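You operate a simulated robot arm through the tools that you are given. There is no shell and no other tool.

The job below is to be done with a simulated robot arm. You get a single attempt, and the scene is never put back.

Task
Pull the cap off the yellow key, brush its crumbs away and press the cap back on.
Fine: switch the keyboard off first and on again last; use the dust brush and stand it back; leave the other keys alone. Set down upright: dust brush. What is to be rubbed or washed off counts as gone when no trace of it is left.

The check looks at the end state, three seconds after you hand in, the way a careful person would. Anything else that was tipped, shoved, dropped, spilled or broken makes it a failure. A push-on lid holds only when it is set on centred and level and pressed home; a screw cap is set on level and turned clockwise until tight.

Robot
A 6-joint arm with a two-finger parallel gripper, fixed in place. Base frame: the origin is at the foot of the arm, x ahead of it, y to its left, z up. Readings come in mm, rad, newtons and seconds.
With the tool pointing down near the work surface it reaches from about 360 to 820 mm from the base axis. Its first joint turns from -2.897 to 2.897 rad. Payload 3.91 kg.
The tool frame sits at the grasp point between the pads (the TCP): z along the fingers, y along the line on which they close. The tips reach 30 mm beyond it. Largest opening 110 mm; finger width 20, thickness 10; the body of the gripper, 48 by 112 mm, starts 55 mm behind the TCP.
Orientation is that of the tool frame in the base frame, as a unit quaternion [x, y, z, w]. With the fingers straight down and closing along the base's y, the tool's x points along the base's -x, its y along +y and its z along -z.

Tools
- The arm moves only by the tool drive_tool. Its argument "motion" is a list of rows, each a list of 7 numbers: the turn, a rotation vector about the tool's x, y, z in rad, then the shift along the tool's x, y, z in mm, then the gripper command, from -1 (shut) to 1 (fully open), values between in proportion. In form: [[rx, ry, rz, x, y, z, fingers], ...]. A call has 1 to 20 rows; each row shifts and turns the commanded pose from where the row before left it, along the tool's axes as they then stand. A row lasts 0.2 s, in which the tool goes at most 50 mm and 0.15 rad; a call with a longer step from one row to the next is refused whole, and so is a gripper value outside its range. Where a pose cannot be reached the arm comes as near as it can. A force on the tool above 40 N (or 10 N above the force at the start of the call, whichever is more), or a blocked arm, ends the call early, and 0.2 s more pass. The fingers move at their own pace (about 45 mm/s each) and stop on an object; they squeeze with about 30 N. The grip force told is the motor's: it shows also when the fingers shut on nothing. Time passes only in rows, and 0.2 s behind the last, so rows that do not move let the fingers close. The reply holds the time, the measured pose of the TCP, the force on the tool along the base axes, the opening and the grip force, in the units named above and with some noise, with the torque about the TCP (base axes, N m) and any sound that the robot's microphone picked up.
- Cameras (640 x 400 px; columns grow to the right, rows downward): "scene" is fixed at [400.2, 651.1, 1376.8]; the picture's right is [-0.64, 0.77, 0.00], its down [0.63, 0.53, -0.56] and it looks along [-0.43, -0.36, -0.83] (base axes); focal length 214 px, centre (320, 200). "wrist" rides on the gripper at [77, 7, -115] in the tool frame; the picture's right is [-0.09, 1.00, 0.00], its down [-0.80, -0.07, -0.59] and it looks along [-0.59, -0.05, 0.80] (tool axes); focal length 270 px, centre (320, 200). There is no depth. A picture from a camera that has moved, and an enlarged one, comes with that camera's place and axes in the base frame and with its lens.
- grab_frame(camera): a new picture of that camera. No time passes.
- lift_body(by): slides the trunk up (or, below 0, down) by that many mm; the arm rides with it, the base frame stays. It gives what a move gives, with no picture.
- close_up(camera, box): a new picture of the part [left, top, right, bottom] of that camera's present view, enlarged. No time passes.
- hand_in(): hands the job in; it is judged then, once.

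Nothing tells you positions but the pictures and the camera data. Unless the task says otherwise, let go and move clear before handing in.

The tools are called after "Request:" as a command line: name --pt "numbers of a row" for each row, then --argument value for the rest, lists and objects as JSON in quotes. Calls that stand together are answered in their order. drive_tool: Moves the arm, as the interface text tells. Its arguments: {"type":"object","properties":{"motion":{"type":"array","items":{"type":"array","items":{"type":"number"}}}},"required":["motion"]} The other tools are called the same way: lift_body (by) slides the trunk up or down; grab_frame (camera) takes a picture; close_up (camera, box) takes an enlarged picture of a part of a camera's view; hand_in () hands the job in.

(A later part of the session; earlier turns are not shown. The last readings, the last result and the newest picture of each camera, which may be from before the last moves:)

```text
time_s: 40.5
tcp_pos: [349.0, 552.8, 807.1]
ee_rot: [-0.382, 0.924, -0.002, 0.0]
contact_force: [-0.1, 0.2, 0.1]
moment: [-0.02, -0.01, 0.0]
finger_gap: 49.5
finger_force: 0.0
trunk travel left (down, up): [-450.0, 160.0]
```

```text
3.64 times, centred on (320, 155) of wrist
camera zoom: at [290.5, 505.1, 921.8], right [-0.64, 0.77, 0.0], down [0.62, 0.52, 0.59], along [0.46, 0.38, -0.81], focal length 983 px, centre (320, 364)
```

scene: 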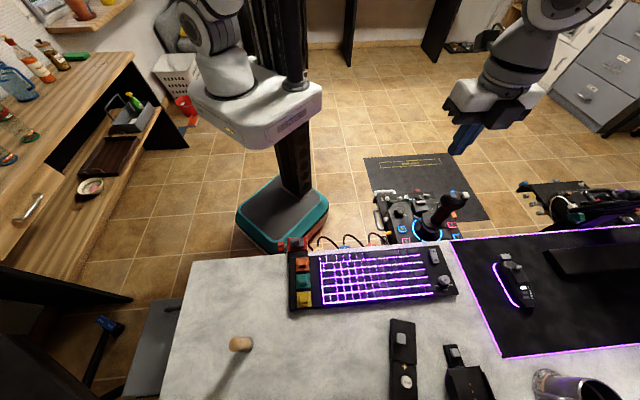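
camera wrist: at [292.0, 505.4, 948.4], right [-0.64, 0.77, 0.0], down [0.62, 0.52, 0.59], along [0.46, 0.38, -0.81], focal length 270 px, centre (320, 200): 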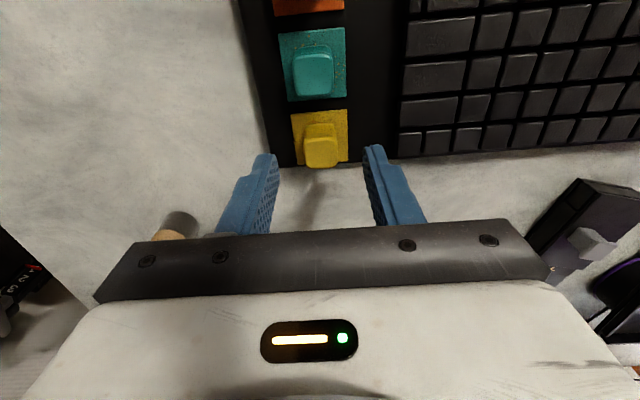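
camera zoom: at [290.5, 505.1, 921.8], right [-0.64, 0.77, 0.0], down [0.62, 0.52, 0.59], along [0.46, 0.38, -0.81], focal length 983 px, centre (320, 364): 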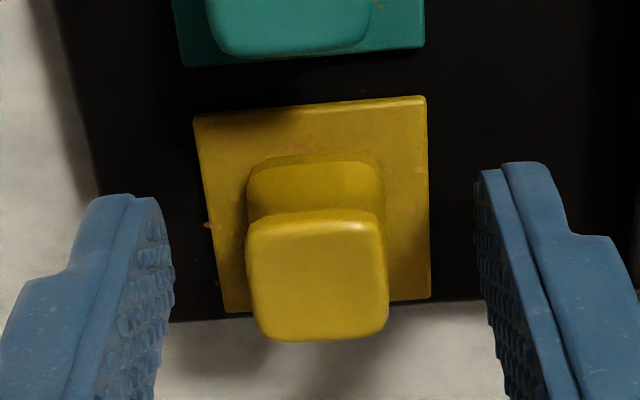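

Request:
drive_tool --pt "0 0 0 -1.5 0 2.5 -0.1" --pt "0 0 0 0 0 0 -0.1" --pt "0 0 0 0 0 0 -1" --pt "0 0 0 0 0 0 -1" --pt "0 0 0 0 0 0 -1" --pt "0 0 0 0 0 0 -1"

Request:
close_up --camera "wrist" --box '[240, 100, 400, 210]'

```text
time_s: 41.9
tcp_pos: [351.0, 556.9, 805.6]
ee_rot: [-0.382, 0.924, -0.002, 0.0]
contact_force: [0.0, -0.9, -1.4]
moment: [0.04, 0.01, 0.04]
finger_gap: 18.2
finger_force: 30.4
trunk travel left (down, up): [-450.0, 160.0]
heard: snap
```

```text
3.64 times, centred on (320, 155) of wrist
camera zoom: at [291.7, 506.8, 919.3], right [-0.64, 0.77, 0.0], down [0.62, 0.52, 0.59], along [0.46, 0.38, -0.81], focal length 983 px, centre (320, 364)
```

zoom: 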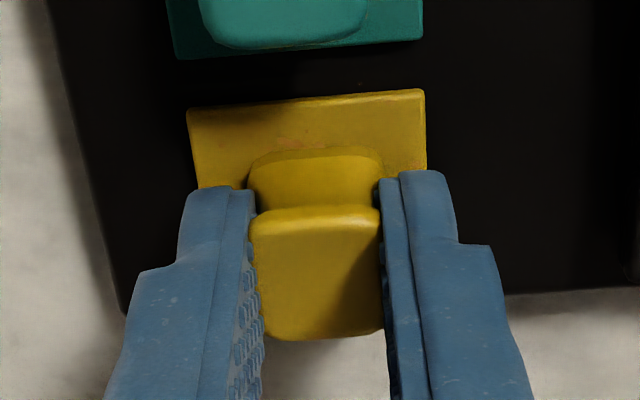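

I hold the cap (18 mm gap) and heard a snap. Now I'll pull straight up slowly and check what comes along.

Request:
drive_tool --pt "0 0 0 0 0 -3 -1" --pt "0 0 0 0 0 -3 -1" --pt "0 0 0 0 0 -4 -1" --pt "0 0 0 0 0 -5 -1" --pt "0 0 0 0 0 -5 -1" --pt "0 0 0 0 0 0 -1"

Request:
close_up --camera "wrist" --box '[240, 100, 400, 210]'

```text
time_s: 43.3
tcp_pos: [349.6, 557.5, 824.9]
ee_rot: [-0.383, 0.924, -0.002, 0.0]
contact_force: [-0.9, -0.4, 0.0]
moment: [-0.01, -0.01, -0.01]
finger_gap: 17.9
finger_force: 30.1
trunk travel left (down, up): [-450.0, 160.0]
```

```text
3.64 times, centred on (320, 155) of wrist
camera zoom: at [291.6, 507.5, 939.1], right [-0.64, 0.77, 0.0], down [0.62, 0.52, 0.59], along [0.46, 0.38, -0.81], focal length 983 px, centre (320, 364)
```

zoom: 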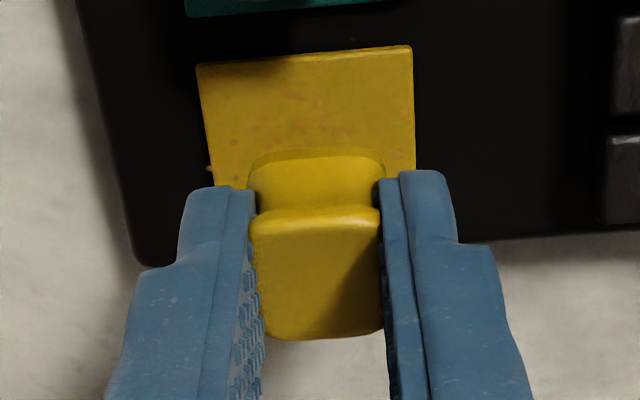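

The cap came off cleanly, with the plate and crumbs left behind. I'll raise it higher and look at the bare key.

Request:
drive_tool --pt "0 0 0 0 0 -20 -1" --pt "0 0 0 0 0 -30 -1" --pt "0 0 0 0 0 -30 -1" --pt "0 0 0 0 0 0 -1"

Request:
close_up --camera "wrist" --box '[240, 60, 400, 210]'

Request:
grab_frame --camera "scene"

```text
time_s: 44.3
tcp_pos: [352.1, 559.8, 905.3]
ee_rot: [-0.383, 0.924, -0.002, -0.001]
contact_force: [0.3, -0.7, 0.5]
moment: [-0.03, 0.01, 0.01]
finger_gap: 18.2
finger_force: 30.0
trunk travel left (down, up): [-450.0, 160.0]
```

```text
2.67 times, centred on (320, 135) of wrist
camera zoom: at [292.9, 511.3, 1019.6], right [-0.64, 0.77, 0.0], down [0.62, 0.52, 0.59], along [0.46, 0.38, -0.81], focal length 721 px, centre (320, 373)
```

zoom: 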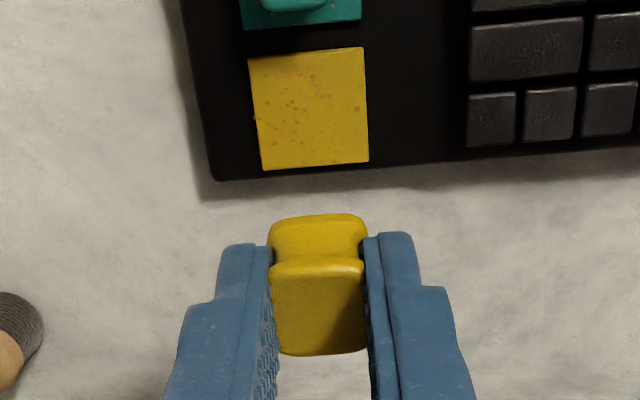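

```text
taken
```

scene: 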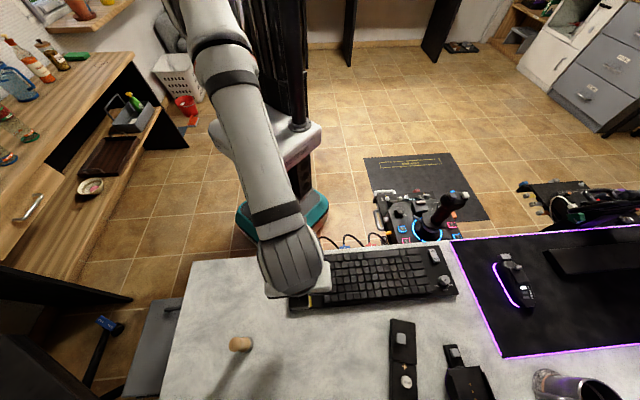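

The plate is flat with brownish crumbs on it, and I hold the cap. I'll set it down on the open desk left of the keyboard, near (389, 460), and feel for contact on the way down.

Request:
drive_tool --pt "0 0 0 15.2 -32.5 0 -1" --pt "0 0 0 15.2 -32.5 0 -1" --pt "0 0 0 15.2 -32.5 0 -1" --pt "0 0 0 0 0 30 -1" --pt "0 0 0 0 0 30 -1" --pt "0 0 0 0 0 30 -1" --pt "0 0 0 0 0 10 -1" --pt "0 0 0 0 0 0 -1"

Request:
grab_frame --camera "wrist"

Request:
close_up --camera "scene" --box '[220, 240, 320, 340]'

```text
time_s: 46.1
tcp_pos: [386.2, 454.9, 803.0]
ee_rot: [-0.382, 0.924, -0.002, -0.001]
contact_force: [0.0, -0.2, -0.5]
moment: [-0.01, 0.04, 0.01]
finger_gap: 18.1
finger_force: 30.0
trunk travel left (down, up): [-450.0, 160.0]
```

```text
taken
camera wrist: at [327.8, 406.4, 918.8], right [-0.64, 0.77, 0.0], down [0.62, 0.52, 0.59], along [0.46, 0.38, -0.81], focal length 270 px, centre (320, 200)
```

wrist: 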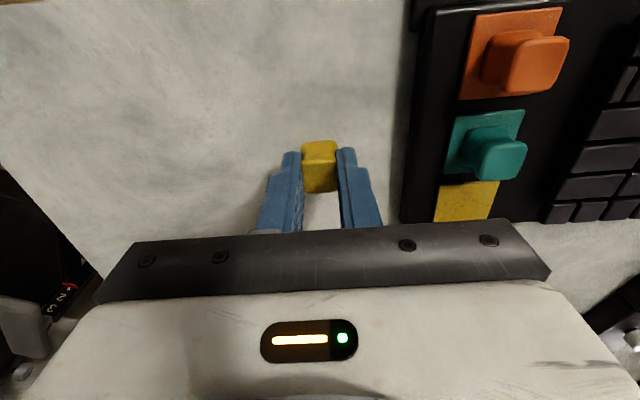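

```text
4.00 times, centred on (270, 290) of scene
camera zoom: at [400.2, 651.1, 1376.8], right [-0.64, 0.77, 0.0], down [0.63, 0.53, -0.56], along [-0.43, -0.36, -0.83], focal length 858 px, centre (520, -160)
```

zoom: 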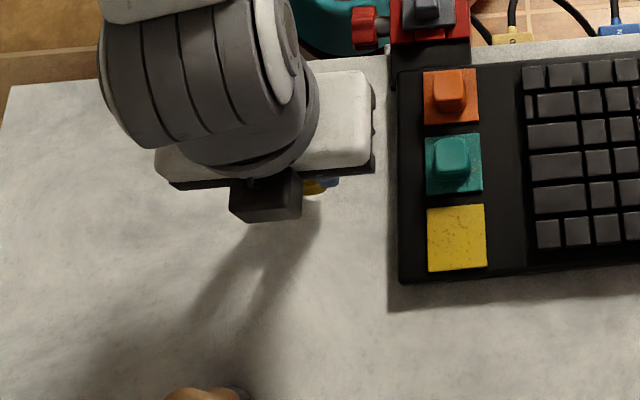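

Request:
drive_tool --pt "0 0 0 0 0 3 -1" --pt "0 0 0 0 0 3 -1" --pt "0 0 0 0 0 3 -1" --pt "0 0 0 0 0 2 -1" --pt "0 0 0 0 0 0 -1"

Request:
close_up --camera "wrist" --box '[240, 100, 400, 210]'

```text
time_s: 47.3
tcp_pos: [385.9, 454.6, 794.8]
ee_rot: [-0.383, 0.924, -0.002, 0.0]
contact_force: [-1.1, 0.1, 1.5]
moment: [0.01, 0.02, 0.01]
finger_gap: 18.1
finger_force: 30.0
trunk travel left (down, up): [-450.0, 160.0]
```

```text
3.64 times, centred on (320, 155) of wrist
camera zoom: at [327.7, 406.2, 907.9], right [-0.64, 0.77, 0.0], down [0.62, 0.52, 0.59], along [0.46, 0.38, -0.81], focal length 983 px, centre (320, 364)
```

zoom: 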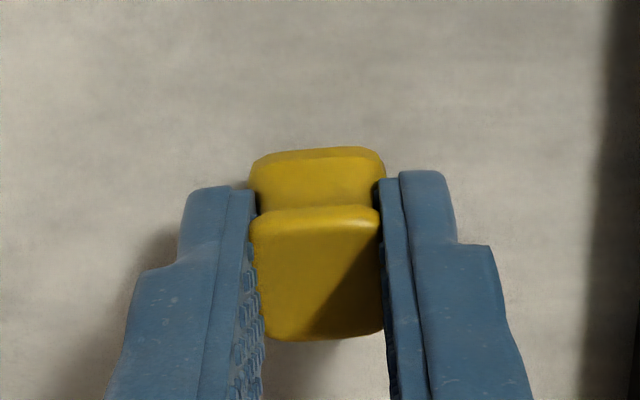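

Request:
drive_tool --pt "0 0 0 0 0 2 -1" --pt "0 0 0 0 0 2 -1" --pt "0 0 0 0 0 1 -1" --pt "0 0 0 0 0 0 -1"

Request:
close_up --camera "wrist" --box '[240, 100, 400, 210]'

```text
time_s: 48.3
tcp_pos: [386.9, 454.1, 788.4]
ee_rot: [-0.382, 0.924, -0.002, -0.001]
contact_force: [-0.1, -1.1, -0.4]
moment: [0.0, 0.02, -0.02]
finger_gap: 18.2
finger_force: 30.3
trunk travel left (down, up): [-450.0, 160.0]
```

```text
3.64 times, centred on (320, 155) of wrist
camera zoom: at [327.4, 405.4, 903.0], right [-0.64, 0.77, 0.0], down [0.62, 0.52, 0.59], along [0.46, 0.38, -0.81], focal length 983 px, centre (320, 364)
```

zoom: 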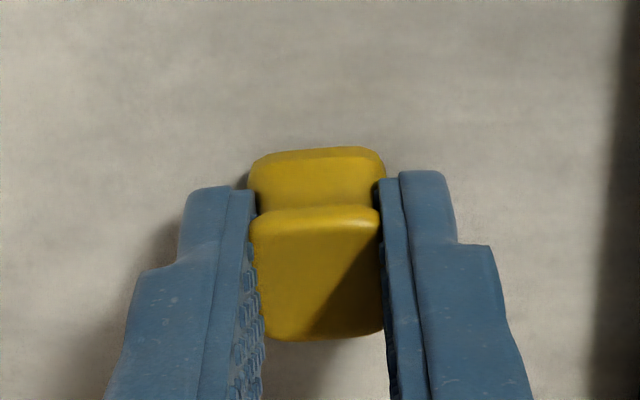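

No contact yet; continuing down in small steps.

Request:
drive_tool --pt "0 0 0 0 0 1.5 -1" --pt "0 0 0 0 0 1.5 -1" --pt "0 0 0 0 0 1 -1" --pt "0 0 0 0 0 0 -1"

Request:
close_up --camera "wrist" --box '[270, 120, 370, 200]'

```text
time_s: 49.3
tcp_pos: [386.7, 454.8, 784.1]
ee_rot: [-0.382, 0.924, -0.002, 0.0]
contact_force: [0.3, 0.5, 1.0]
moment: [-0.02, 0.04, -0.03]
finger_gap: 17.9
finger_force: 29.9
trunk travel left (down, up): [-450.0, 160.0]
```

```text
5.00 times, centred on (320, 160) of wrist
camera zoom: at [328.0, 405.8, 898.6], right [-0.64, 0.77, 0.0], down [0.62, 0.52, 0.59], along [0.46, 0.38, -0.81], focal length 1351 px, centre (320, 400)
```

zoom: 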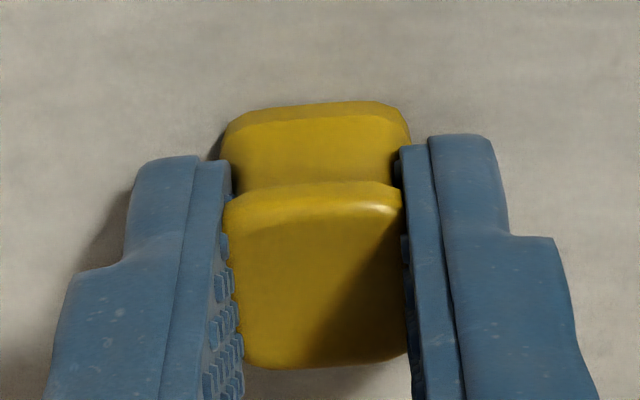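

Request:
drive_tool --pt "0 0 0 0 0 1 -1" --pt "0 0 0 0 0 1 -1" --pt "0 0 0 0 0 1 -1" --pt "0 0 0 0 0 0 -1"

Request:
close_up --camera "wrist" --box '[270, 120, 370, 200]'

```text
time_s: 50.3
tcp_pos: [387.6, 455.0, 783.0]
ee_rot: [-0.383, 0.924, 0.0, 0.001]
contact_force: [0.5, -1.0, 11.8]
moment: [-0.03, 0.02, -0.01]
finger_gap: 17.7
finger_force: 29.9
trunk travel left (down, up): [-450.0, 160.0]
```

```text
5.00 times, centred on (320, 160) of wrist
camera zoom: at [328.0, 405.7, 896.9], right [-0.64, 0.77, 0.0], down [0.61, 0.52, 0.59], along [0.46, 0.38, -0.8], focal length 1351 px, centre (320, 400)
```

zoom: 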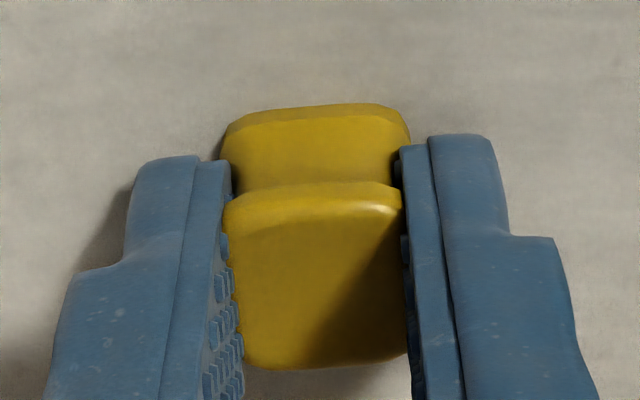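

Contact: the cap is resting on the desk (desk z≈749). I'll ease off, open the fingers, and lift away.

Request:
drive_tool --pt "0 0 0 0 0 -1 -1" --pt "0 0 0 0 0 0 -0.5" --pt "0 0 0 0 0 0 -0.1" --pt "0 0 0 0 0 0 -0.1" --pt "0 0 0 0 0 -20 -0.1" --pt "0 0 0 0 0 -40 -0.1" --pt "0 0 0 0 0 -40 0.1" --pt "0 0 0 0 0 0 0.5"

Request:
grab_frame --camera "wrist"

```text
time_s: 52.1
tcp_pos: [386.1, 457.6, 881.3]
ee_rot: [-0.384, 0.923, -0.002, 0.0]
contact_force: [0.0, -0.6, -0.4]
moment: [-0.02, 0.01, -0.01]
finger_gap: 82.4
finger_force: 0.2
trunk travel left (down, up): [-450.0, 160.0]
```

```text
taken
camera wrist: at [327.0, 408.0, 995.5], right [-0.64, 0.77, 0.0], down [0.62, 0.52, 0.59], along [0.46, 0.38, -0.81], focal length 270 px, centre (320, 200)
```

wrist: 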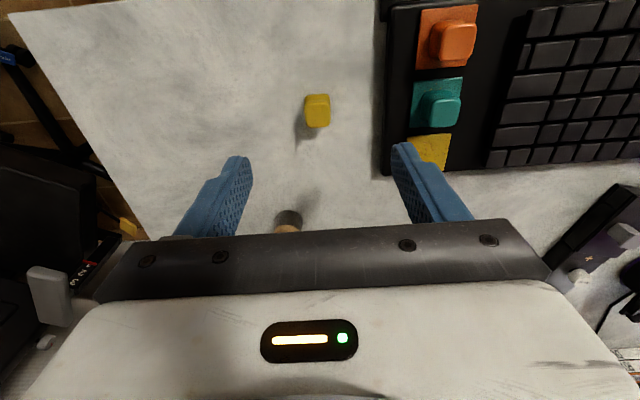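

The cap stands upright on the desk. Next I'll rise and move toward the brush to see it properly before gripping.

Request:
drive_tool --pt "0 0 0 0 0 -40 1" --pt "0 0 0 0 0 -30 1" --pt "0 0 0 -25 -13 0 1" --pt "0 0 0 -25 -13 0 1" --pt "0 0 0 -25 -13 0 1" --pt "0 0 0 0 0 0 1"

Request:
grab_frame --camera "wrist"

Request:
close_up --camera "scene" --box '[210, 310, 290, 380]'

```text
time_s: 53.5
tcp_pos: [470.0, 481.1, 953.8]
ee_rot: [-0.384, 0.923, -0.003, -0.001]
contact_force: [-0.4, 0.1, 0.1]
moment: [-0.02, 0.05, -0.03]
finger_gap: 110.2
finger_force: 0.1
trunk travel left (down, up): [-450.0, 160.0]
```

```text
taken
camera wrist: at [410.5, 432.6, 1066.6], right [-0.64, 0.77, 0.0], down [0.62, 0.52, 0.59], along [0.46, 0.38, -0.81], focal length 270 px, centre (320, 200)
```

wrist: 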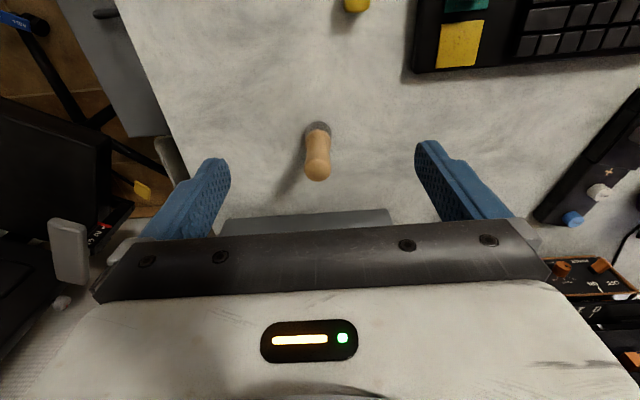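

```text
5.71 times, centred on (250, 345) of scene
camera zoom: at [400.2, 651.1, 1376.8], right [-0.64, 0.77, 0.0], down [0.63, 0.53, -0.56], along [-0.43, -0.36, -0.83], focal length 1226 px, centre (720, -629)
```

zoom: 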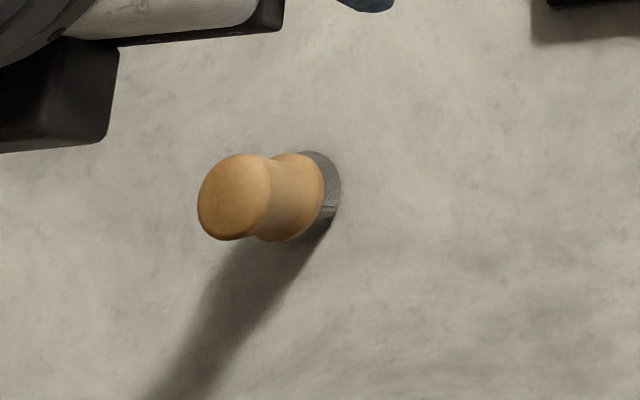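

Request:
close_up --camera "wrist" --box '[270, 100, 370, 200]'

```text
4.00 times, centred on (320, 150) of wrist
camera zoom: at [410.5, 432.6, 1066.6], right [-0.64, 0.77, 0.0], down [0.62, 0.52, 0.59], along [0.46, 0.38, -0.81], focal length 1081 px, centre (320, 400)
```

zoom: 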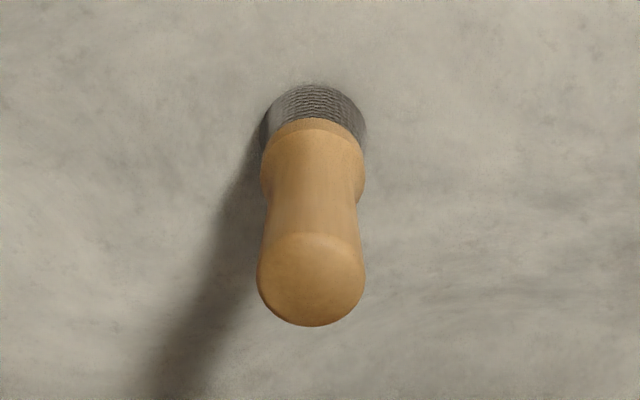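

The brush is a waisted wooden handle, about 93 mm tall (top near z≈842, bristles up to z≈777), standing at about (511, 516). I'll move above it, fingers straddling it, and check alignment before going down.

Request:
drive_tool --pt "0 0 0 -27 -3 0 0.4" --pt "0 0 0 -26.5 -3 0 0.4" --pt "0 0 0 0 0 30 0.4" --pt "0 0 0 0 0 25 0.4" --pt "0 0 0 0 0 0 0.4"

Request:
grab_frame --camera "wrist"

Request:
close_up --camera "scene" --box '[200, 290, 300, 380]'

```text
time_s: 54.7
tcp_pos: [508.2, 514.9, 896.1]
ee_rot: [-0.383, 0.924, -0.003, -0.001]
contact_force: [0.4, -0.1, 0.5]
moment: [-0.01, 0.01, 0.02]
finger_gap: 76.8
finger_force: 0.1
trunk travel left (down, up): [-450.0, 160.0]
```

```text
taken
camera wrist: at [448.7, 466.3, 1010.4], right [-0.64, 0.77, 0.0], down [0.62, 0.52, 0.59], along [0.46, 0.38, -0.81], focal length 270 px, centre (320, 200)
```

wrist: 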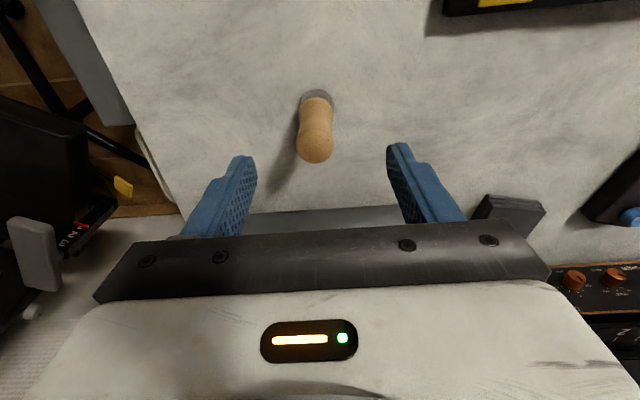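

```text
4.44 times, centred on (250, 335) of scene
camera zoom: at [400.2, 651.1, 1376.8], right [-0.64, 0.77, 0.0], down [0.63, 0.53, -0.56], along [-0.43, -0.36, -0.83], focal length 953 px, centre (631, -400)
```

zoom: 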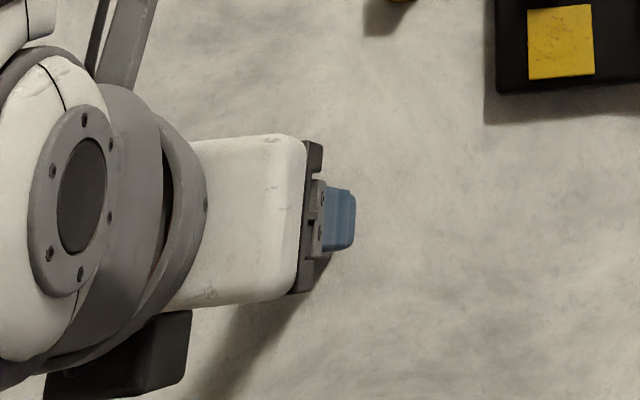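

Request:
drive_tool --pt "0 0 0 -3.6 -3.3 0 0.2" --pt "0 0 0 0 0 20 0.2" --pt "0 0 0 0 0 20 0.2" --pt "0 0 0 0 0 20 0.2" --pt "0 0 0 0 0 0 0.2"

Request:
grab_frame --camera "wrist"

```text
time_s: 55.9
tcp_pos: [516.0, 511.6, 837.4]
ee_rot: [-0.383, 0.924, -0.002, 0.0]
contact_force: [-0.3, -0.3, 0.1]
moment: [0.03, -0.01, 0.01]
finger_gap: 65.9
finger_force: 0.0
trunk travel left (down, up): [-450.0, 160.0]
```

```text
taken
camera wrist: at [456.4, 463.0, 951.3], right [-0.64, 0.77, 0.0], down [0.62, 0.52, 0.59], along [0.46, 0.38, -0.81], focal length 270 px, centre (320, 200)
```

wrist: 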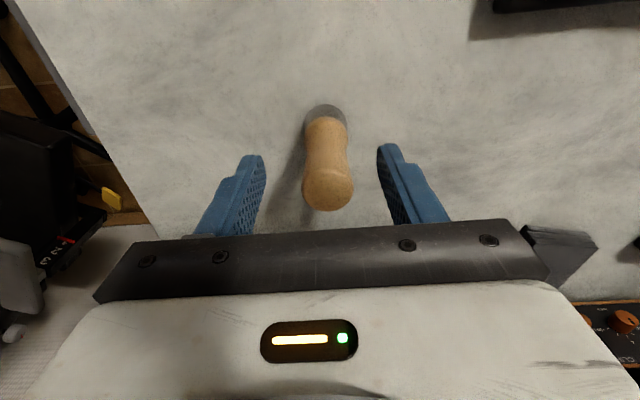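

Request:
drive_tool --pt "0 0 0 0 4.3 0 0.2" --pt "0 0 0 0 0 0 0.2"

Request:
grab_frame --camera "wrist"

```text
time_s: 56.5
tcp_pos: [510.7, 516.5, 837.4]
ee_rot: [-0.382, 0.924, -0.002, -0.001]
contact_force: [0.8, 0.0, 0.0]
moment: [-0.02, -0.02, 0.01]
finger_gap: 65.9
finger_force: 0.1
trunk travel left (down, up): [-450.0, 160.0]
```

```text
taken
camera wrist: at [452.1, 466.7, 952.0], right [-0.64, 0.77, 0.0], down [0.62, 0.52, 0.59], along [0.46, 0.38, -0.81], focal length 270 px, centre (320, 200)
```

wrist: 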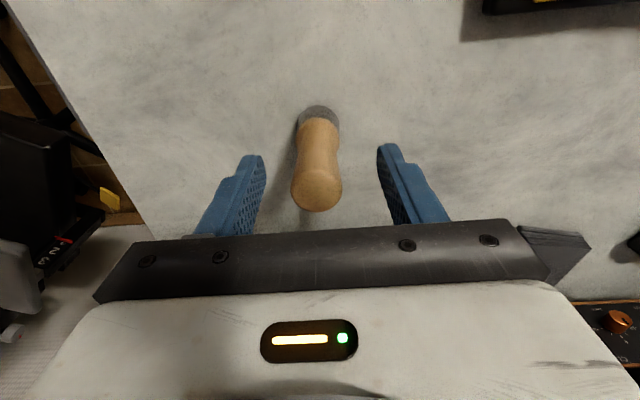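

The handle is centred between the fingers. Going down 25 mm and closing.

Request:
drive_tool --pt "0 0 0 0 -1 12 0.2" --pt "0 0 0 0 0 12 0.2" --pt "0 0 0 0 0 0 0.2" --pt "0 0 0 0 0 0 -0.2" --pt "0 0 0 0 0 0 -0.4" --pt "0 0 0 0 0 0 -0.7" --pt "0 0 0 0 0 0 -1" --pt "0 0 0 0 0 0 -1"

Request:
grab_frame --camera "wrist"

```text
time_s: 58.3
tcp_pos: [512.6, 515.5, 813.4]
ee_rot: [-0.383, 0.924, -0.002, 0.0]
contact_force: [-0.3, -0.5, 0.1]
moment: [0.0, 0.01, -0.01]
finger_gap: 23.6
finger_force: 29.8
trunk travel left (down, up): [-450.0, 160.0]
```

```text
taken
camera wrist: at [453.6, 466.2, 928.0], right [-0.64, 0.77, 0.0], down [0.62, 0.52, 0.59], along [0.46, 0.38, -0.81], focal length 270 px, centre (320, 200)
```

wrist: 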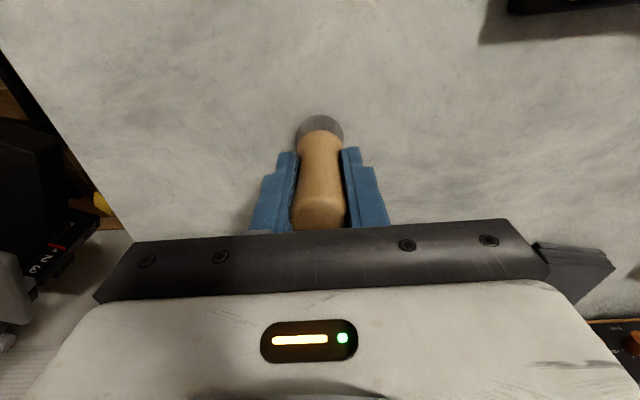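

The brush is gripped. I'll lift it clear and carry it over the yellow key.

Request:
drive_tool --pt "0 0 0 0 0 -20 -1" --pt "0 0 0 0 0 -35 -1" --pt "0 0 0 0 0 -35 -1" --pt "0 0 0 21.5 35.7 0 -1" --pt "0 0 0 21.5 35.7 0 -1" --pt "0 0 0 21.5 35.7 0 -1" --pt "0 0 0 21.3 35.6 0 -1" --pt "0 0 0 0 0 0 -1"

Request:
grab_frame --camera "wrist"

Request:
close_up --camera "scene" --box '[220, 230, 340, 360]'

```text
time_s: 60.1
tcp_pos: [347.1, 555.9, 904.0]
ee_rot: [-0.382, 0.924, -0.002, -0.001]
contact_force: [0.5, -0.7, -0.9]
moment: [-0.03, 0.01, 0.0]
finger_gap: 23.7
finger_force: 29.8
trunk travel left (down, up): [-450.0, 160.0]
```

```text
taken
camera wrist: at [288.0, 508.1, 1018.0], right [-0.64, 0.77, 0.0], down [0.62, 0.52, 0.59], along [0.46, 0.38, -0.81], focal length 270 px, centre (320, 200)
```

wrist: 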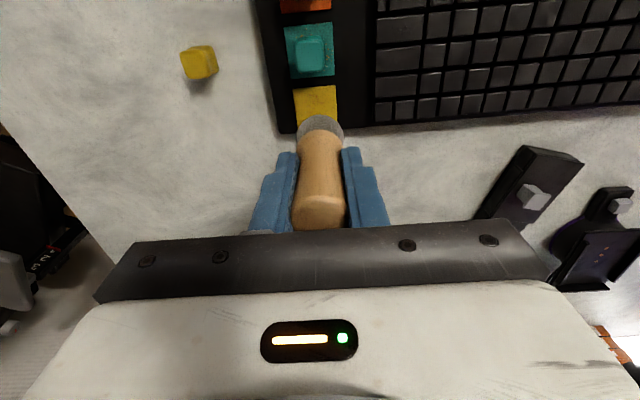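

```text
3.08 times, centred on (280, 295) of scene
camera zoom: at [400.2, 651.1, 1376.8], right [-0.64, 0.77, 0.0], down [0.63, 0.53, -0.56], along [-0.43, -0.36, -0.83], focal length 660 px, centre (443, -92)
```

zoom: 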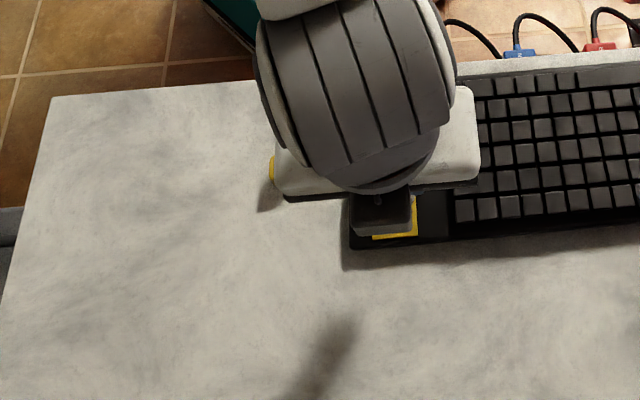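

Request:
drive_tool --pt "0 0 0 -3 -4 0 -1" --pt "0 0 0 0 0 20 -1" --pt "0 0 0 0 0 20 -1" --pt "0 0 0 0 0 12 -1" --pt "0 0 0 0 0 0 -1"

Request:
close_up --camera "wrist" --box '[240, 60, 400, 200]'

```text
time_s: 61.3
tcp_pos: [353.4, 555.6, 850.9]
ee_rot: [-0.382, 0.924, -0.002, 0.0]
contact_force: [0.0, -0.2, -0.4]
moment: [-0.04, 0.0, 0.01]
finger_gap: 23.2
finger_force: 29.9
trunk travel left (down, up): [-450.0, 160.0]
```

```text
2.86 times, centred on (320, 130) of wrist
camera zoom: at [295.3, 506.9, 964.8], right [-0.64, 0.77, 0.0], down [0.62, 0.52, 0.59], along [0.46, 0.38, -0.81], focal length 772 px, centre (320, 400)
```

zoom: 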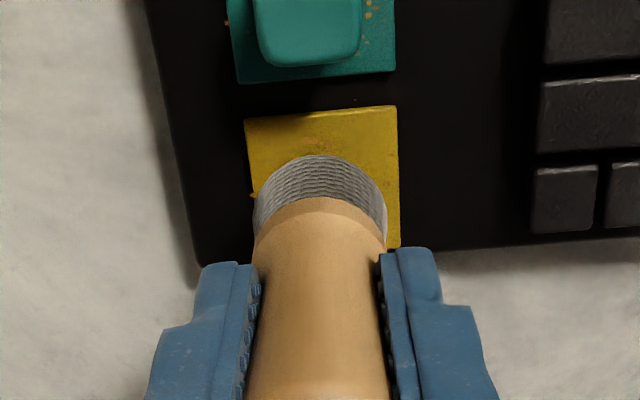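

The bristles are centred about 15 mm over the plate. I'll lower until light contact.

Request:
drive_tool --pt "0 0 0 0 0 5 -1" --pt "0 0 0 0 0 4 -1" --pt "0 0 0 0 0 3 -1" --pt "0 0 0 0 0 2 -1" --pt "0 0 0 0 0 0 -1"

```text
time_s: 62.5
tcp_pos: [354.4, 556.1, 837.0]
ee_rot: [-0.382, 0.924, -0.002, 0.0]
contact_force: [-0.3, 0.8, 0.4]
moment: [0.03, 0.02, 0.0]
finger_gap: 23.6
finger_force: 29.4
trunk travel left (down, up): [-450.0, 160.0]
```

Request:
drive_tool --pt "0 0 0 0 0 1 -1" --pt "0 0 0 0 0 1 -1" --pt "0 0 0 0 0 0 -1"

Request:
close_up --camera "wrist" --box '[240, 60, 400, 200]'

```text
time_s: 63.3
tcp_pos: [354.2, 555.8, 834.4]
ee_rot: [-0.383, 0.924, -0.003, -0.001]
contact_force: [0.3, 0.4, 2.3]
moment: [-0.02, 0.0, 0.0]
finger_gap: 23.5
finger_force: 30.2
trunk travel left (down, up): [-450.0, 160.0]
heard: click
```

```text
2.86 times, centred on (320, 130) of wrist
camera zoom: at [295.6, 507.0, 948.9], right [-0.64, 0.77, 0.0], down [0.62, 0.52, 0.59], along [0.46, 0.38, -0.81], focal length 772 px, centre (320, 400)
```

zoom: 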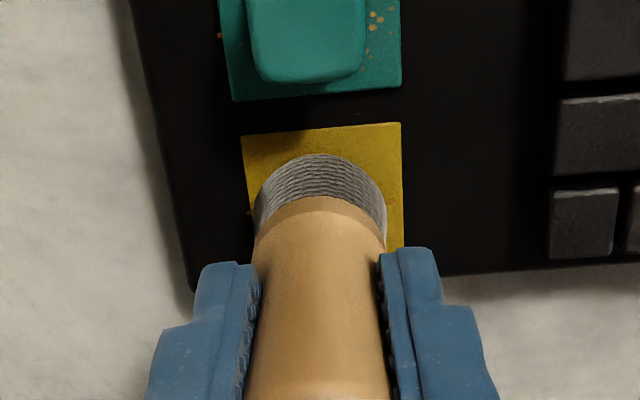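

Light contact with a click. Now I'll brush the plate with side-to-side strokes, staying clear of the teal key.

Request:
drive_tool --pt "0 0 0 0 7 0.5 -1" --pt "0 0 0 0 7 0 -1" --pt "0 0 0 0 -9 0 -1" --pt "0 0 0 0 -9 0 -1" --pt "0 0 0 0 -9 0 -1" --pt "0 0 0 4 0 0 -1" --pt "0 0 0 4 0 0 -1" --pt "0 0 0 0 9 0 -1" --pt "0 0 0 0 9 0 -1" --pt "0 0 0 0 9 0 -1" --pt "0 0 0 -7 0 0 -1" --pt "0 0 0 -8 0 0 -1" --pt "0 0 0 0 -9 0 -1" --pt "0 0 0 0 -9 0 -1" --pt "0 0 0 0 -9 0 -1" --pt "0 0 0 0 7 0 -1" --pt "0 0 0 0 7 0 -1" --pt "0 0 0 0 0 0 -1"

Request:
close_up --camera "wrist" --box '[240, 60, 400, 200]'

```text
time_s: 67.1
tcp_pos: [358.3, 562.7, 833.7]
ee_rot: [-0.384, 0.923, -0.002, 0.0]
contact_force: [3.6, -2.3, 9.1]
moment: [-0.08, -0.08, -0.04]
finger_gap: 23.6
finger_force: 30.2
trunk travel left (down, up): [-450.0, 160.0]
```

```text
2.86 times, centred on (320, 130) of wrist
camera zoom: at [300.8, 513.3, 948.4], right [-0.64, 0.77, 0.0], down [0.62, 0.52, 0.59], along [0.46, 0.38, -0.8], focal length 772 px, centre (320, 400)
```

zoom: 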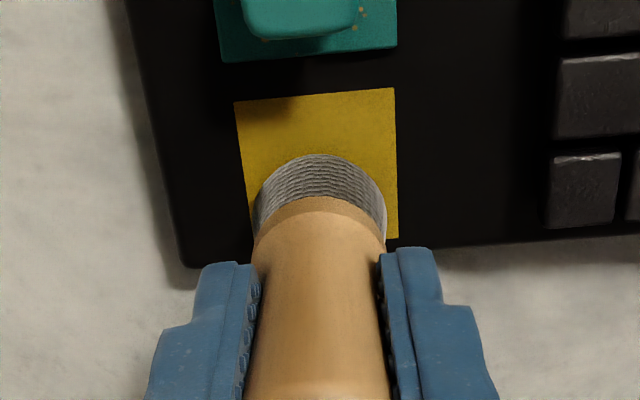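

Most crumbs are gone from the visible part. A second pass will cover the corners and edges.

Request:
drive_tool --pt "0 0 0 8 0 0 -1" --pt "0 0 0 9 0 0 -1" --pt "0 0 0 0 -8 0 -1" --pt "0 0 0 0 -8 0 -1" --pt "0 0 0 0 8 0 -1" --pt "0 0 0 0 8 0 -1" --pt "0 0 0 0 9 0 -1" --pt "0 0 0 0 9 0 -1" --pt "0 0 0 -8 0 0 -1" --pt "0 0 0 0 -9 0 -1" --pt "0 0 0 0 -9 0 -1" --pt "0 0 0 0 -8 0 -1" --pt "0 0 0 0 -8 0 -1" --pt "0 0 0 -9 0 0 -1" --pt "0 0 0 0 8 0 -1" --pt "0 0 0 0 8 0 -1" --pt "0 0 0 0 9 0 -1" --pt "0 0 0 0 9 0 -1" --pt "0 0 0 -4 -9 0 -1" --pt "0 0 0 0 -9 0 -1"

Request:
drive_tool --pt "0 0 0 0 0 -15 -1" --pt "0 0 0 0 0 -30 -1" --pt "0 0 0 -30 0 -20 -1" --pt "0 0 0 -30 0 0 -1" --pt "0 0 0 0 0 0 -1"

Request:
close_up --camera "wrist" --box '[240, 0, 400, 140]'

Request:
close_up --camera "scene" --box '[280, 240, 340, 320]'

```text
time_s: 71.3
tcp_pos: [360.1, 562.6, 834.4]
ee_rot: [-0.384, 0.923, -0.002, 0.0]
contact_force: [-0.9, 1.0, 1.6]
moment: [-0.01, 0.06, 0.03]
finger_gap: 23.4
finger_force: 30.0
trunk travel left (down, up): [-450.0, 160.0]
```

```text
time_s: 72.5
tcp_pos: [406.3, 608.3, 900.0]
ee_rot: [-0.384, 0.923, -0.002, -0.001]
contact_force: [0.6, 0.5, -0.7]
moment: [-0.04, -0.04, 0.0]
finger_gap: 23.3
finger_force: 30.5
trunk travel left (down, up): [-450.0, 160.0]
```

```text
2.86 times, centred on (320, 70) of wrist
camera zoom: at [347.8, 559.7, 1014.9], right [-0.64, 0.77, 0.0], down [0.62, 0.52, 0.59], along [0.46, 0.38, -0.81], focal length 772 px, centre (320, 571)
```

zoom: 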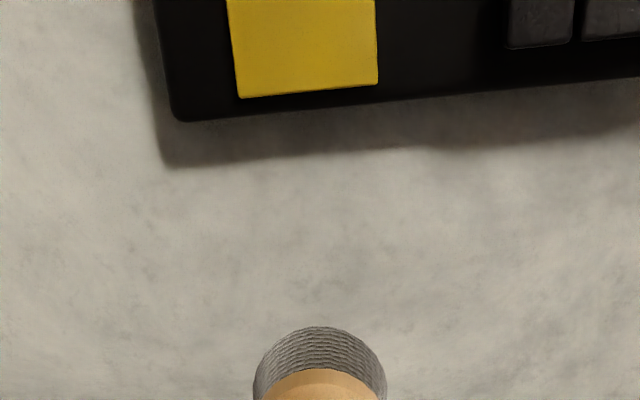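

```text
5.00 times, centred on (310, 280) of scene
camera zoom: at [400.2, 651.1, 1376.8], right [-0.64, 0.77, 0.0], down [0.63, 0.53, -0.56], along [-0.43, -0.36, -0.83], focal length 1072 px, centre (370, -200)
```

zoom: 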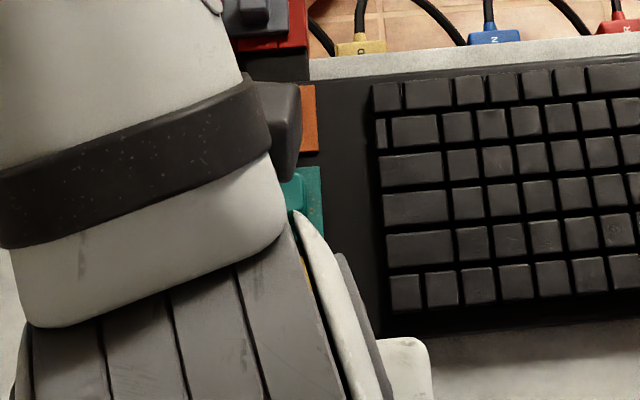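

Request:
drive_tool --pt "0 0 0 20 -20 0 -1" --pt "0 0 0 5 -20 0 -1" --pt "0 0 0 0 0 0 -1"

Request:
grab_frame --camera "wrist"

Request:
close_up --camera "wrist" --box '[290, 0, 450, 120]'

```text
time_s: 73.3
tcp_pos: [417.4, 562.1, 901.1]
ee_rot: [-0.382, 0.924, -0.003, 0.0]
contact_force: [0.1, -0.6, -0.6]
moment: [0.02, -0.04, 0.0]
finger_gap: 23.7
finger_force: 30.2
trunk travel left (down, up): [-450.0, 160.0]
```

```text
taken
camera wrist: at [358.4, 513.4, 1014.8], right [-0.64, 0.77, 0.0], down [0.62, 0.52, 0.59], along [0.46, 0.38, -0.81], focal length 270 px, centre (320, 200)
```

wrist: 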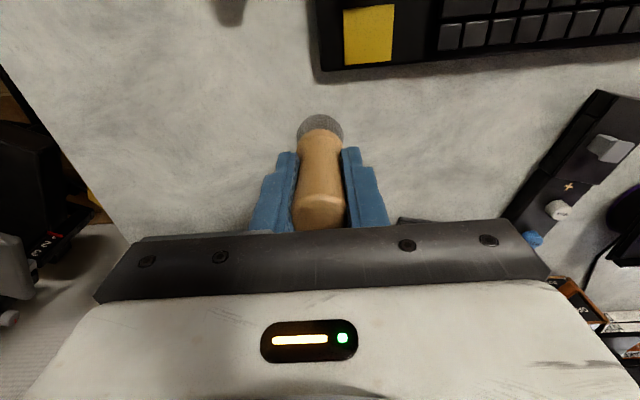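

```text
3.33 times, centred on (370, 60) of wrist
camera zoom: at [358.4, 513.4, 1014.8], right [-0.64, 0.77, 0.0], down [0.62, 0.52, 0.59], along [0.46, 0.38, -0.81], focal length 901 px, centre (153, 667)
```

zoom: 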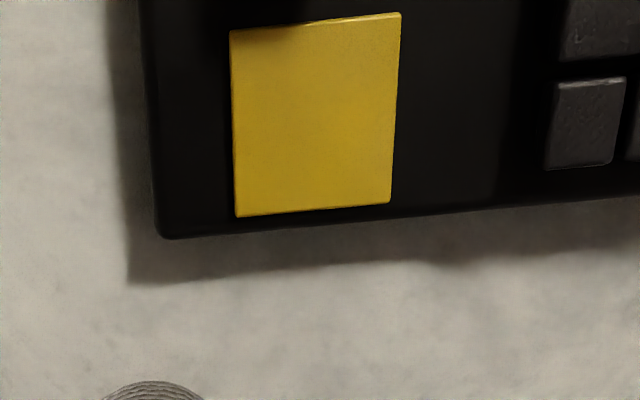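

Request:
close_up --camera "scene" --box '[285, 275, 325, 315]'

Request:
close_up --camera "wrist" --box '[335, 0, 405, 40]'

```text
10.00 times, centred on (305, 295) of scene
camera zoom: at [400.2, 651.1, 1376.8], right [-0.64, 0.77, 0.0], down [0.63, 0.53, -0.56], along [-0.43, -0.36, -0.83], focal length 2145 px, centre (470, -750)
```

zoom: 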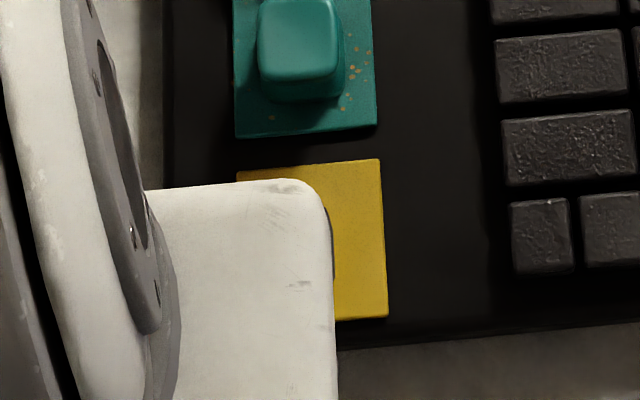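

```text
9.14 times, centred on (370, 20) of wrist
camera zoom: at [358.4, 513.4, 1014.8], right [-0.64, 0.77, 0.0], down [0.62, 0.52, 0.59], along [0.46, 0.38, -0.81], focal length 2471 px, centre (-137, 1846)
```

zoom: 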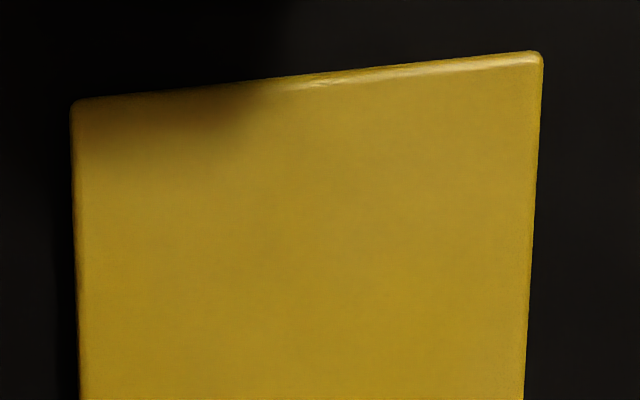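

The plate looks clean. I'll carry the brush back over its original spot and check the plate from the scene camera before putting the brush down.

Request:
drive_tool --pt "0 0 0 -11.3 -33.6 0 -1" --pt "0 0 0 -11.3 -33.6 0 -1" --pt "0 0 0 -11.3 -33.5 0 -1" --pt "0 0 0 0 0 0 -1"

Request:
close_up --camera "scene" --box '[285, 275, 325, 315]'

Request:
grab_frame --camera "wrist"

```text
time_s: 74.3
tcp_pos: [511.5, 515.7, 898.4]
ee_rot: [-0.383, 0.924, 0.0, 0.0]
contact_force: [-0.1, 0.9, -1.0]
moment: [0.0, 0.0, 0.02]
finger_gap: 23.6
finger_force: 29.8
trunk travel left (down, up): [-450.0, 160.0]
```

```text
10.00 times, centred on (305, 295) of scene
camera zoom: at [400.2, 651.1, 1376.8], right [-0.64, 0.77, 0.0], down [0.63, 0.53, -0.56], along [-0.43, -0.36, -0.83], focal length 2145 px, centre (470, -750)
```

zoom: 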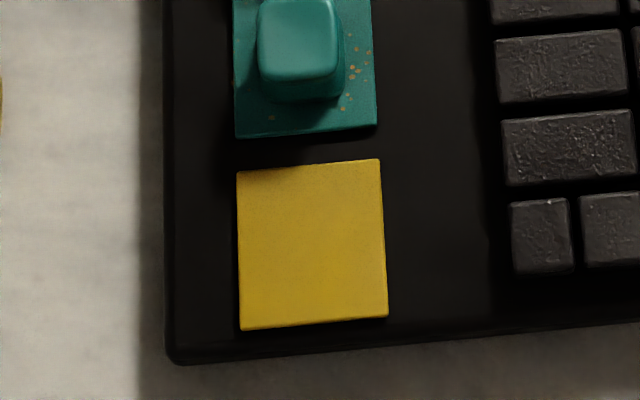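

```text
taken
camera wrist: at [453.9, 465.9, 1012.1], right [-0.64, 0.77, 0.0], down [0.62, 0.52, 0.59], along [0.46, 0.38, -0.81], focal length 270 px, centre (320, 200)
```

wrist: 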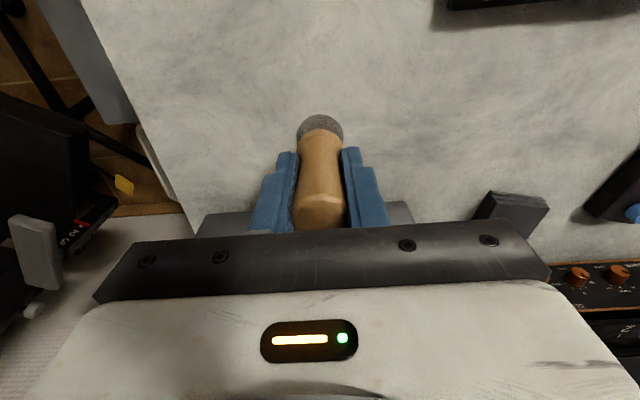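

The plate is clean from this view as well. The brush is over its old spot, so I'll lower it to the desk.

Request:
drive_tool --pt "0 0 0 0 0 30 -1" --pt "0 0 0 0 0 30 -1" --pt "0 0 0 0 0 15 -1" --pt "0 0 0 0 0 4 -1" --pt "0 0 0 0 0 0 -1"

Request:
close_up --camera "wrist" --box '[240, 90, 400, 210]'

```text
time_s: 75.5
tcp_pos: [510.4, 513.1, 819.8]
ee_rot: [-0.383, 0.924, -0.002, -0.001]
contact_force: [0.2, 0.0, -0.8]
moment: [-0.01, 0.03, 0.0]
finger_gap: 23.5
finger_force: 30.2
trunk travel left (down, up): [-450.0, 160.0]
```

```text
3.33 times, centred on (320, 150) of wrist
camera zoom: at [452.1, 464.3, 934.0], right [-0.64, 0.77, 0.0], down [0.62, 0.52, 0.59], along [0.46, 0.38, -0.81], focal length 901 px, centre (320, 367)
```

zoom: 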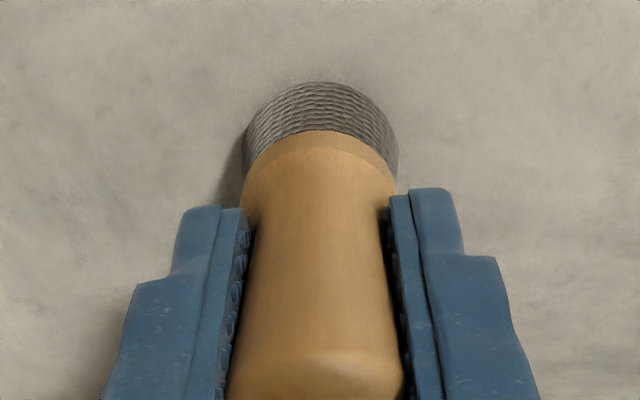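

Request:
drive_tool --pt "0 0 0 -2.4 0 2 -1" --pt "0 0 0 0 0 2 -1" --pt "0 0 0 0 0 1 -1" --pt "0 0 0 0 0 0 -1"

Request:
drive_tool --pt "0 0 0 0 0 0.7 -1" --pt "0 0 0 0 0 0 -1"

```text
time_s: 76.5
tcp_pos: [512.0, 516.1, 816.7]
ee_rot: [-0.383, 0.924, -0.003, 0.0]
contact_force: [1.0, -1.2, 4.8]
moment: [-0.07, -0.03, 0.01]
finger_gap: 23.6
finger_force: 30.2
trunk travel left (down, up): [-450.0, 160.0]
```

```text
time_s: 77.1
tcp_pos: [513.4, 515.8, 816.5]
ee_rot: [-0.383, 0.924, -0.001, 0.0]
contact_force: [1.1, -2.1, 9.3]
moment: [-0.1, 0.0, 0.03]
finger_gap: 23.4
finger_force: 30.1
trunk travel left (down, up): [-450.0, 160.0]
```

The bristles are on the desk. A quick look, then I'll release gently.

Request:
close_up --camera "wrist" --box '[240, 90, 400, 210]'

Request:
close_up --camera "scene" --box '[200, 300, 300, 380]'

```text
3.33 times, centred on (320, 150) of wrist
camera zoom: at [453.3, 466.3, 930.3], right [-0.64, 0.77, 0.0], down [0.62, 0.52, 0.59], along [0.46, 0.38, -0.8], focal length 901 px, centre (320, 367)
```

zoom: 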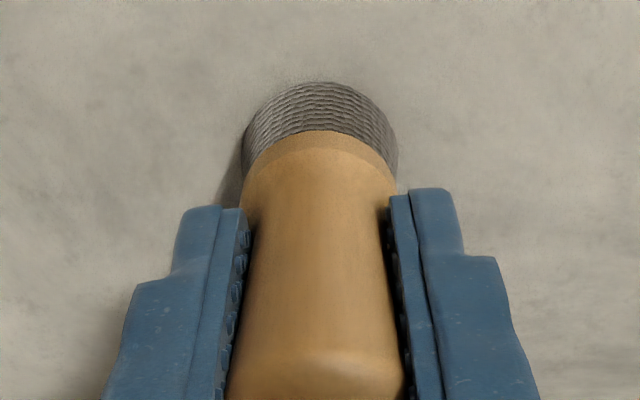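

```text
5.00 times, centred on (250, 340) of scene
camera zoom: at [400.2, 651.1, 1376.8], right [-0.64, 0.77, 0.0], down [0.63, 0.53, -0.56], along [-0.43, -0.36, -0.83], focal length 1072 px, centre (670, -500)
```

zoom: 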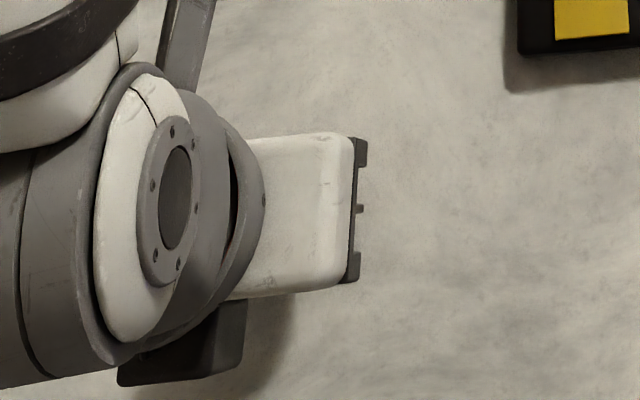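

Request:
drive_tool --pt "0 0 0 0 0 -0.5 -1" --pt "0 0 0 0 0 0 -0.4" --pt "0 0 0 0 0 0 -0.1" --pt "0 0 0 0 0 0 0.1" --pt "0 0 0 0 0 0 0.3" --pt "0 0 0 0 0 -20 0.3" --pt "0 0 0 0 0 -40 0.3" --pt "0 0 0 0 0 -40 0.3" --pt "0 0 0 0 0 0 0.3"

Request:
grab_frame --camera "wrist"

```text
time_s: 79.1
tcp_pos: [512.1, 514.1, 914.5]
ee_rot: [-0.383, 0.924, -0.002, 0.0]
contact_force: [0.2, 0.2, -0.6]
moment: [-0.02, 0.01, -0.01]
finger_gap: 71.4
finger_force: 0.0
trunk travel left (down, up): [-450.0, 160.0]
```

```text
taken
camera wrist: at [452.5, 465.3, 1028.4], right [-0.64, 0.77, 0.0], down [0.62, 0.52, 0.59], along [0.46, 0.38, -0.81], focal length 270 px, centre (320, 200)
```

wrist: 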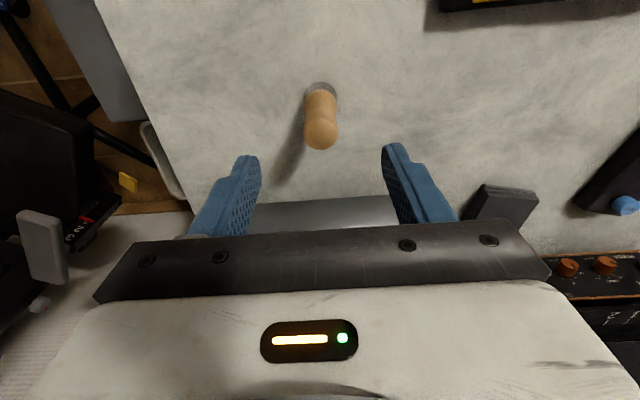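

The brush stands upright on its own. Back to the cap: I'll hover above it and check alignment.

Request:
drive_tool --pt "0 0 0 32.5 11.5 0 0.1" --pt "0 0 0 32.5 11.5 0 0" --pt "0 0 0 32.5 11.5 0 -0.1" --pt "0 0 0 32.5 11.5 0 -0.1" --pt "0 0 0 0 0 30 -0.1" --pt "0 0 0 0 0 30 -0.1" --pt "0 0 0 0 0 20 -0.1" --pt "0 0 0 0 0 0 -0.1"

Request:
close_up --camera "wrist" --box '[220, 80, 420, 220]'

```text
time_s: 80.9
tcp_pos: [389.3, 455.0, 837.2]
ee_rot: [-0.383, 0.924, -0.002, 0.0]
contact_force: [0.5, 0.5, -0.5]
moment: [0.0, 0.0, -0.02]
finger_gap: 49.4
finger_force: 0.0
trunk travel left (down, up): [-450.0, 160.0]
```

```text
2.86 times, centred on (320, 150) of wrist
camera zoom: at [329.8, 406.1, 951.6], right [-0.64, 0.77, 0.0], down [0.62, 0.52, 0.59], along [0.46, 0.38, -0.81], focal length 772 px, centre (320, 343)
```

zoom: 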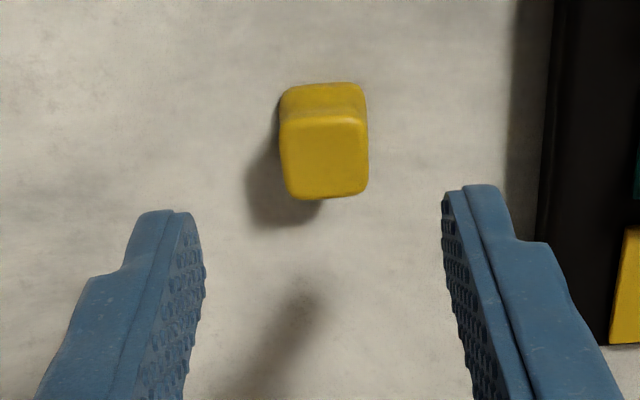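

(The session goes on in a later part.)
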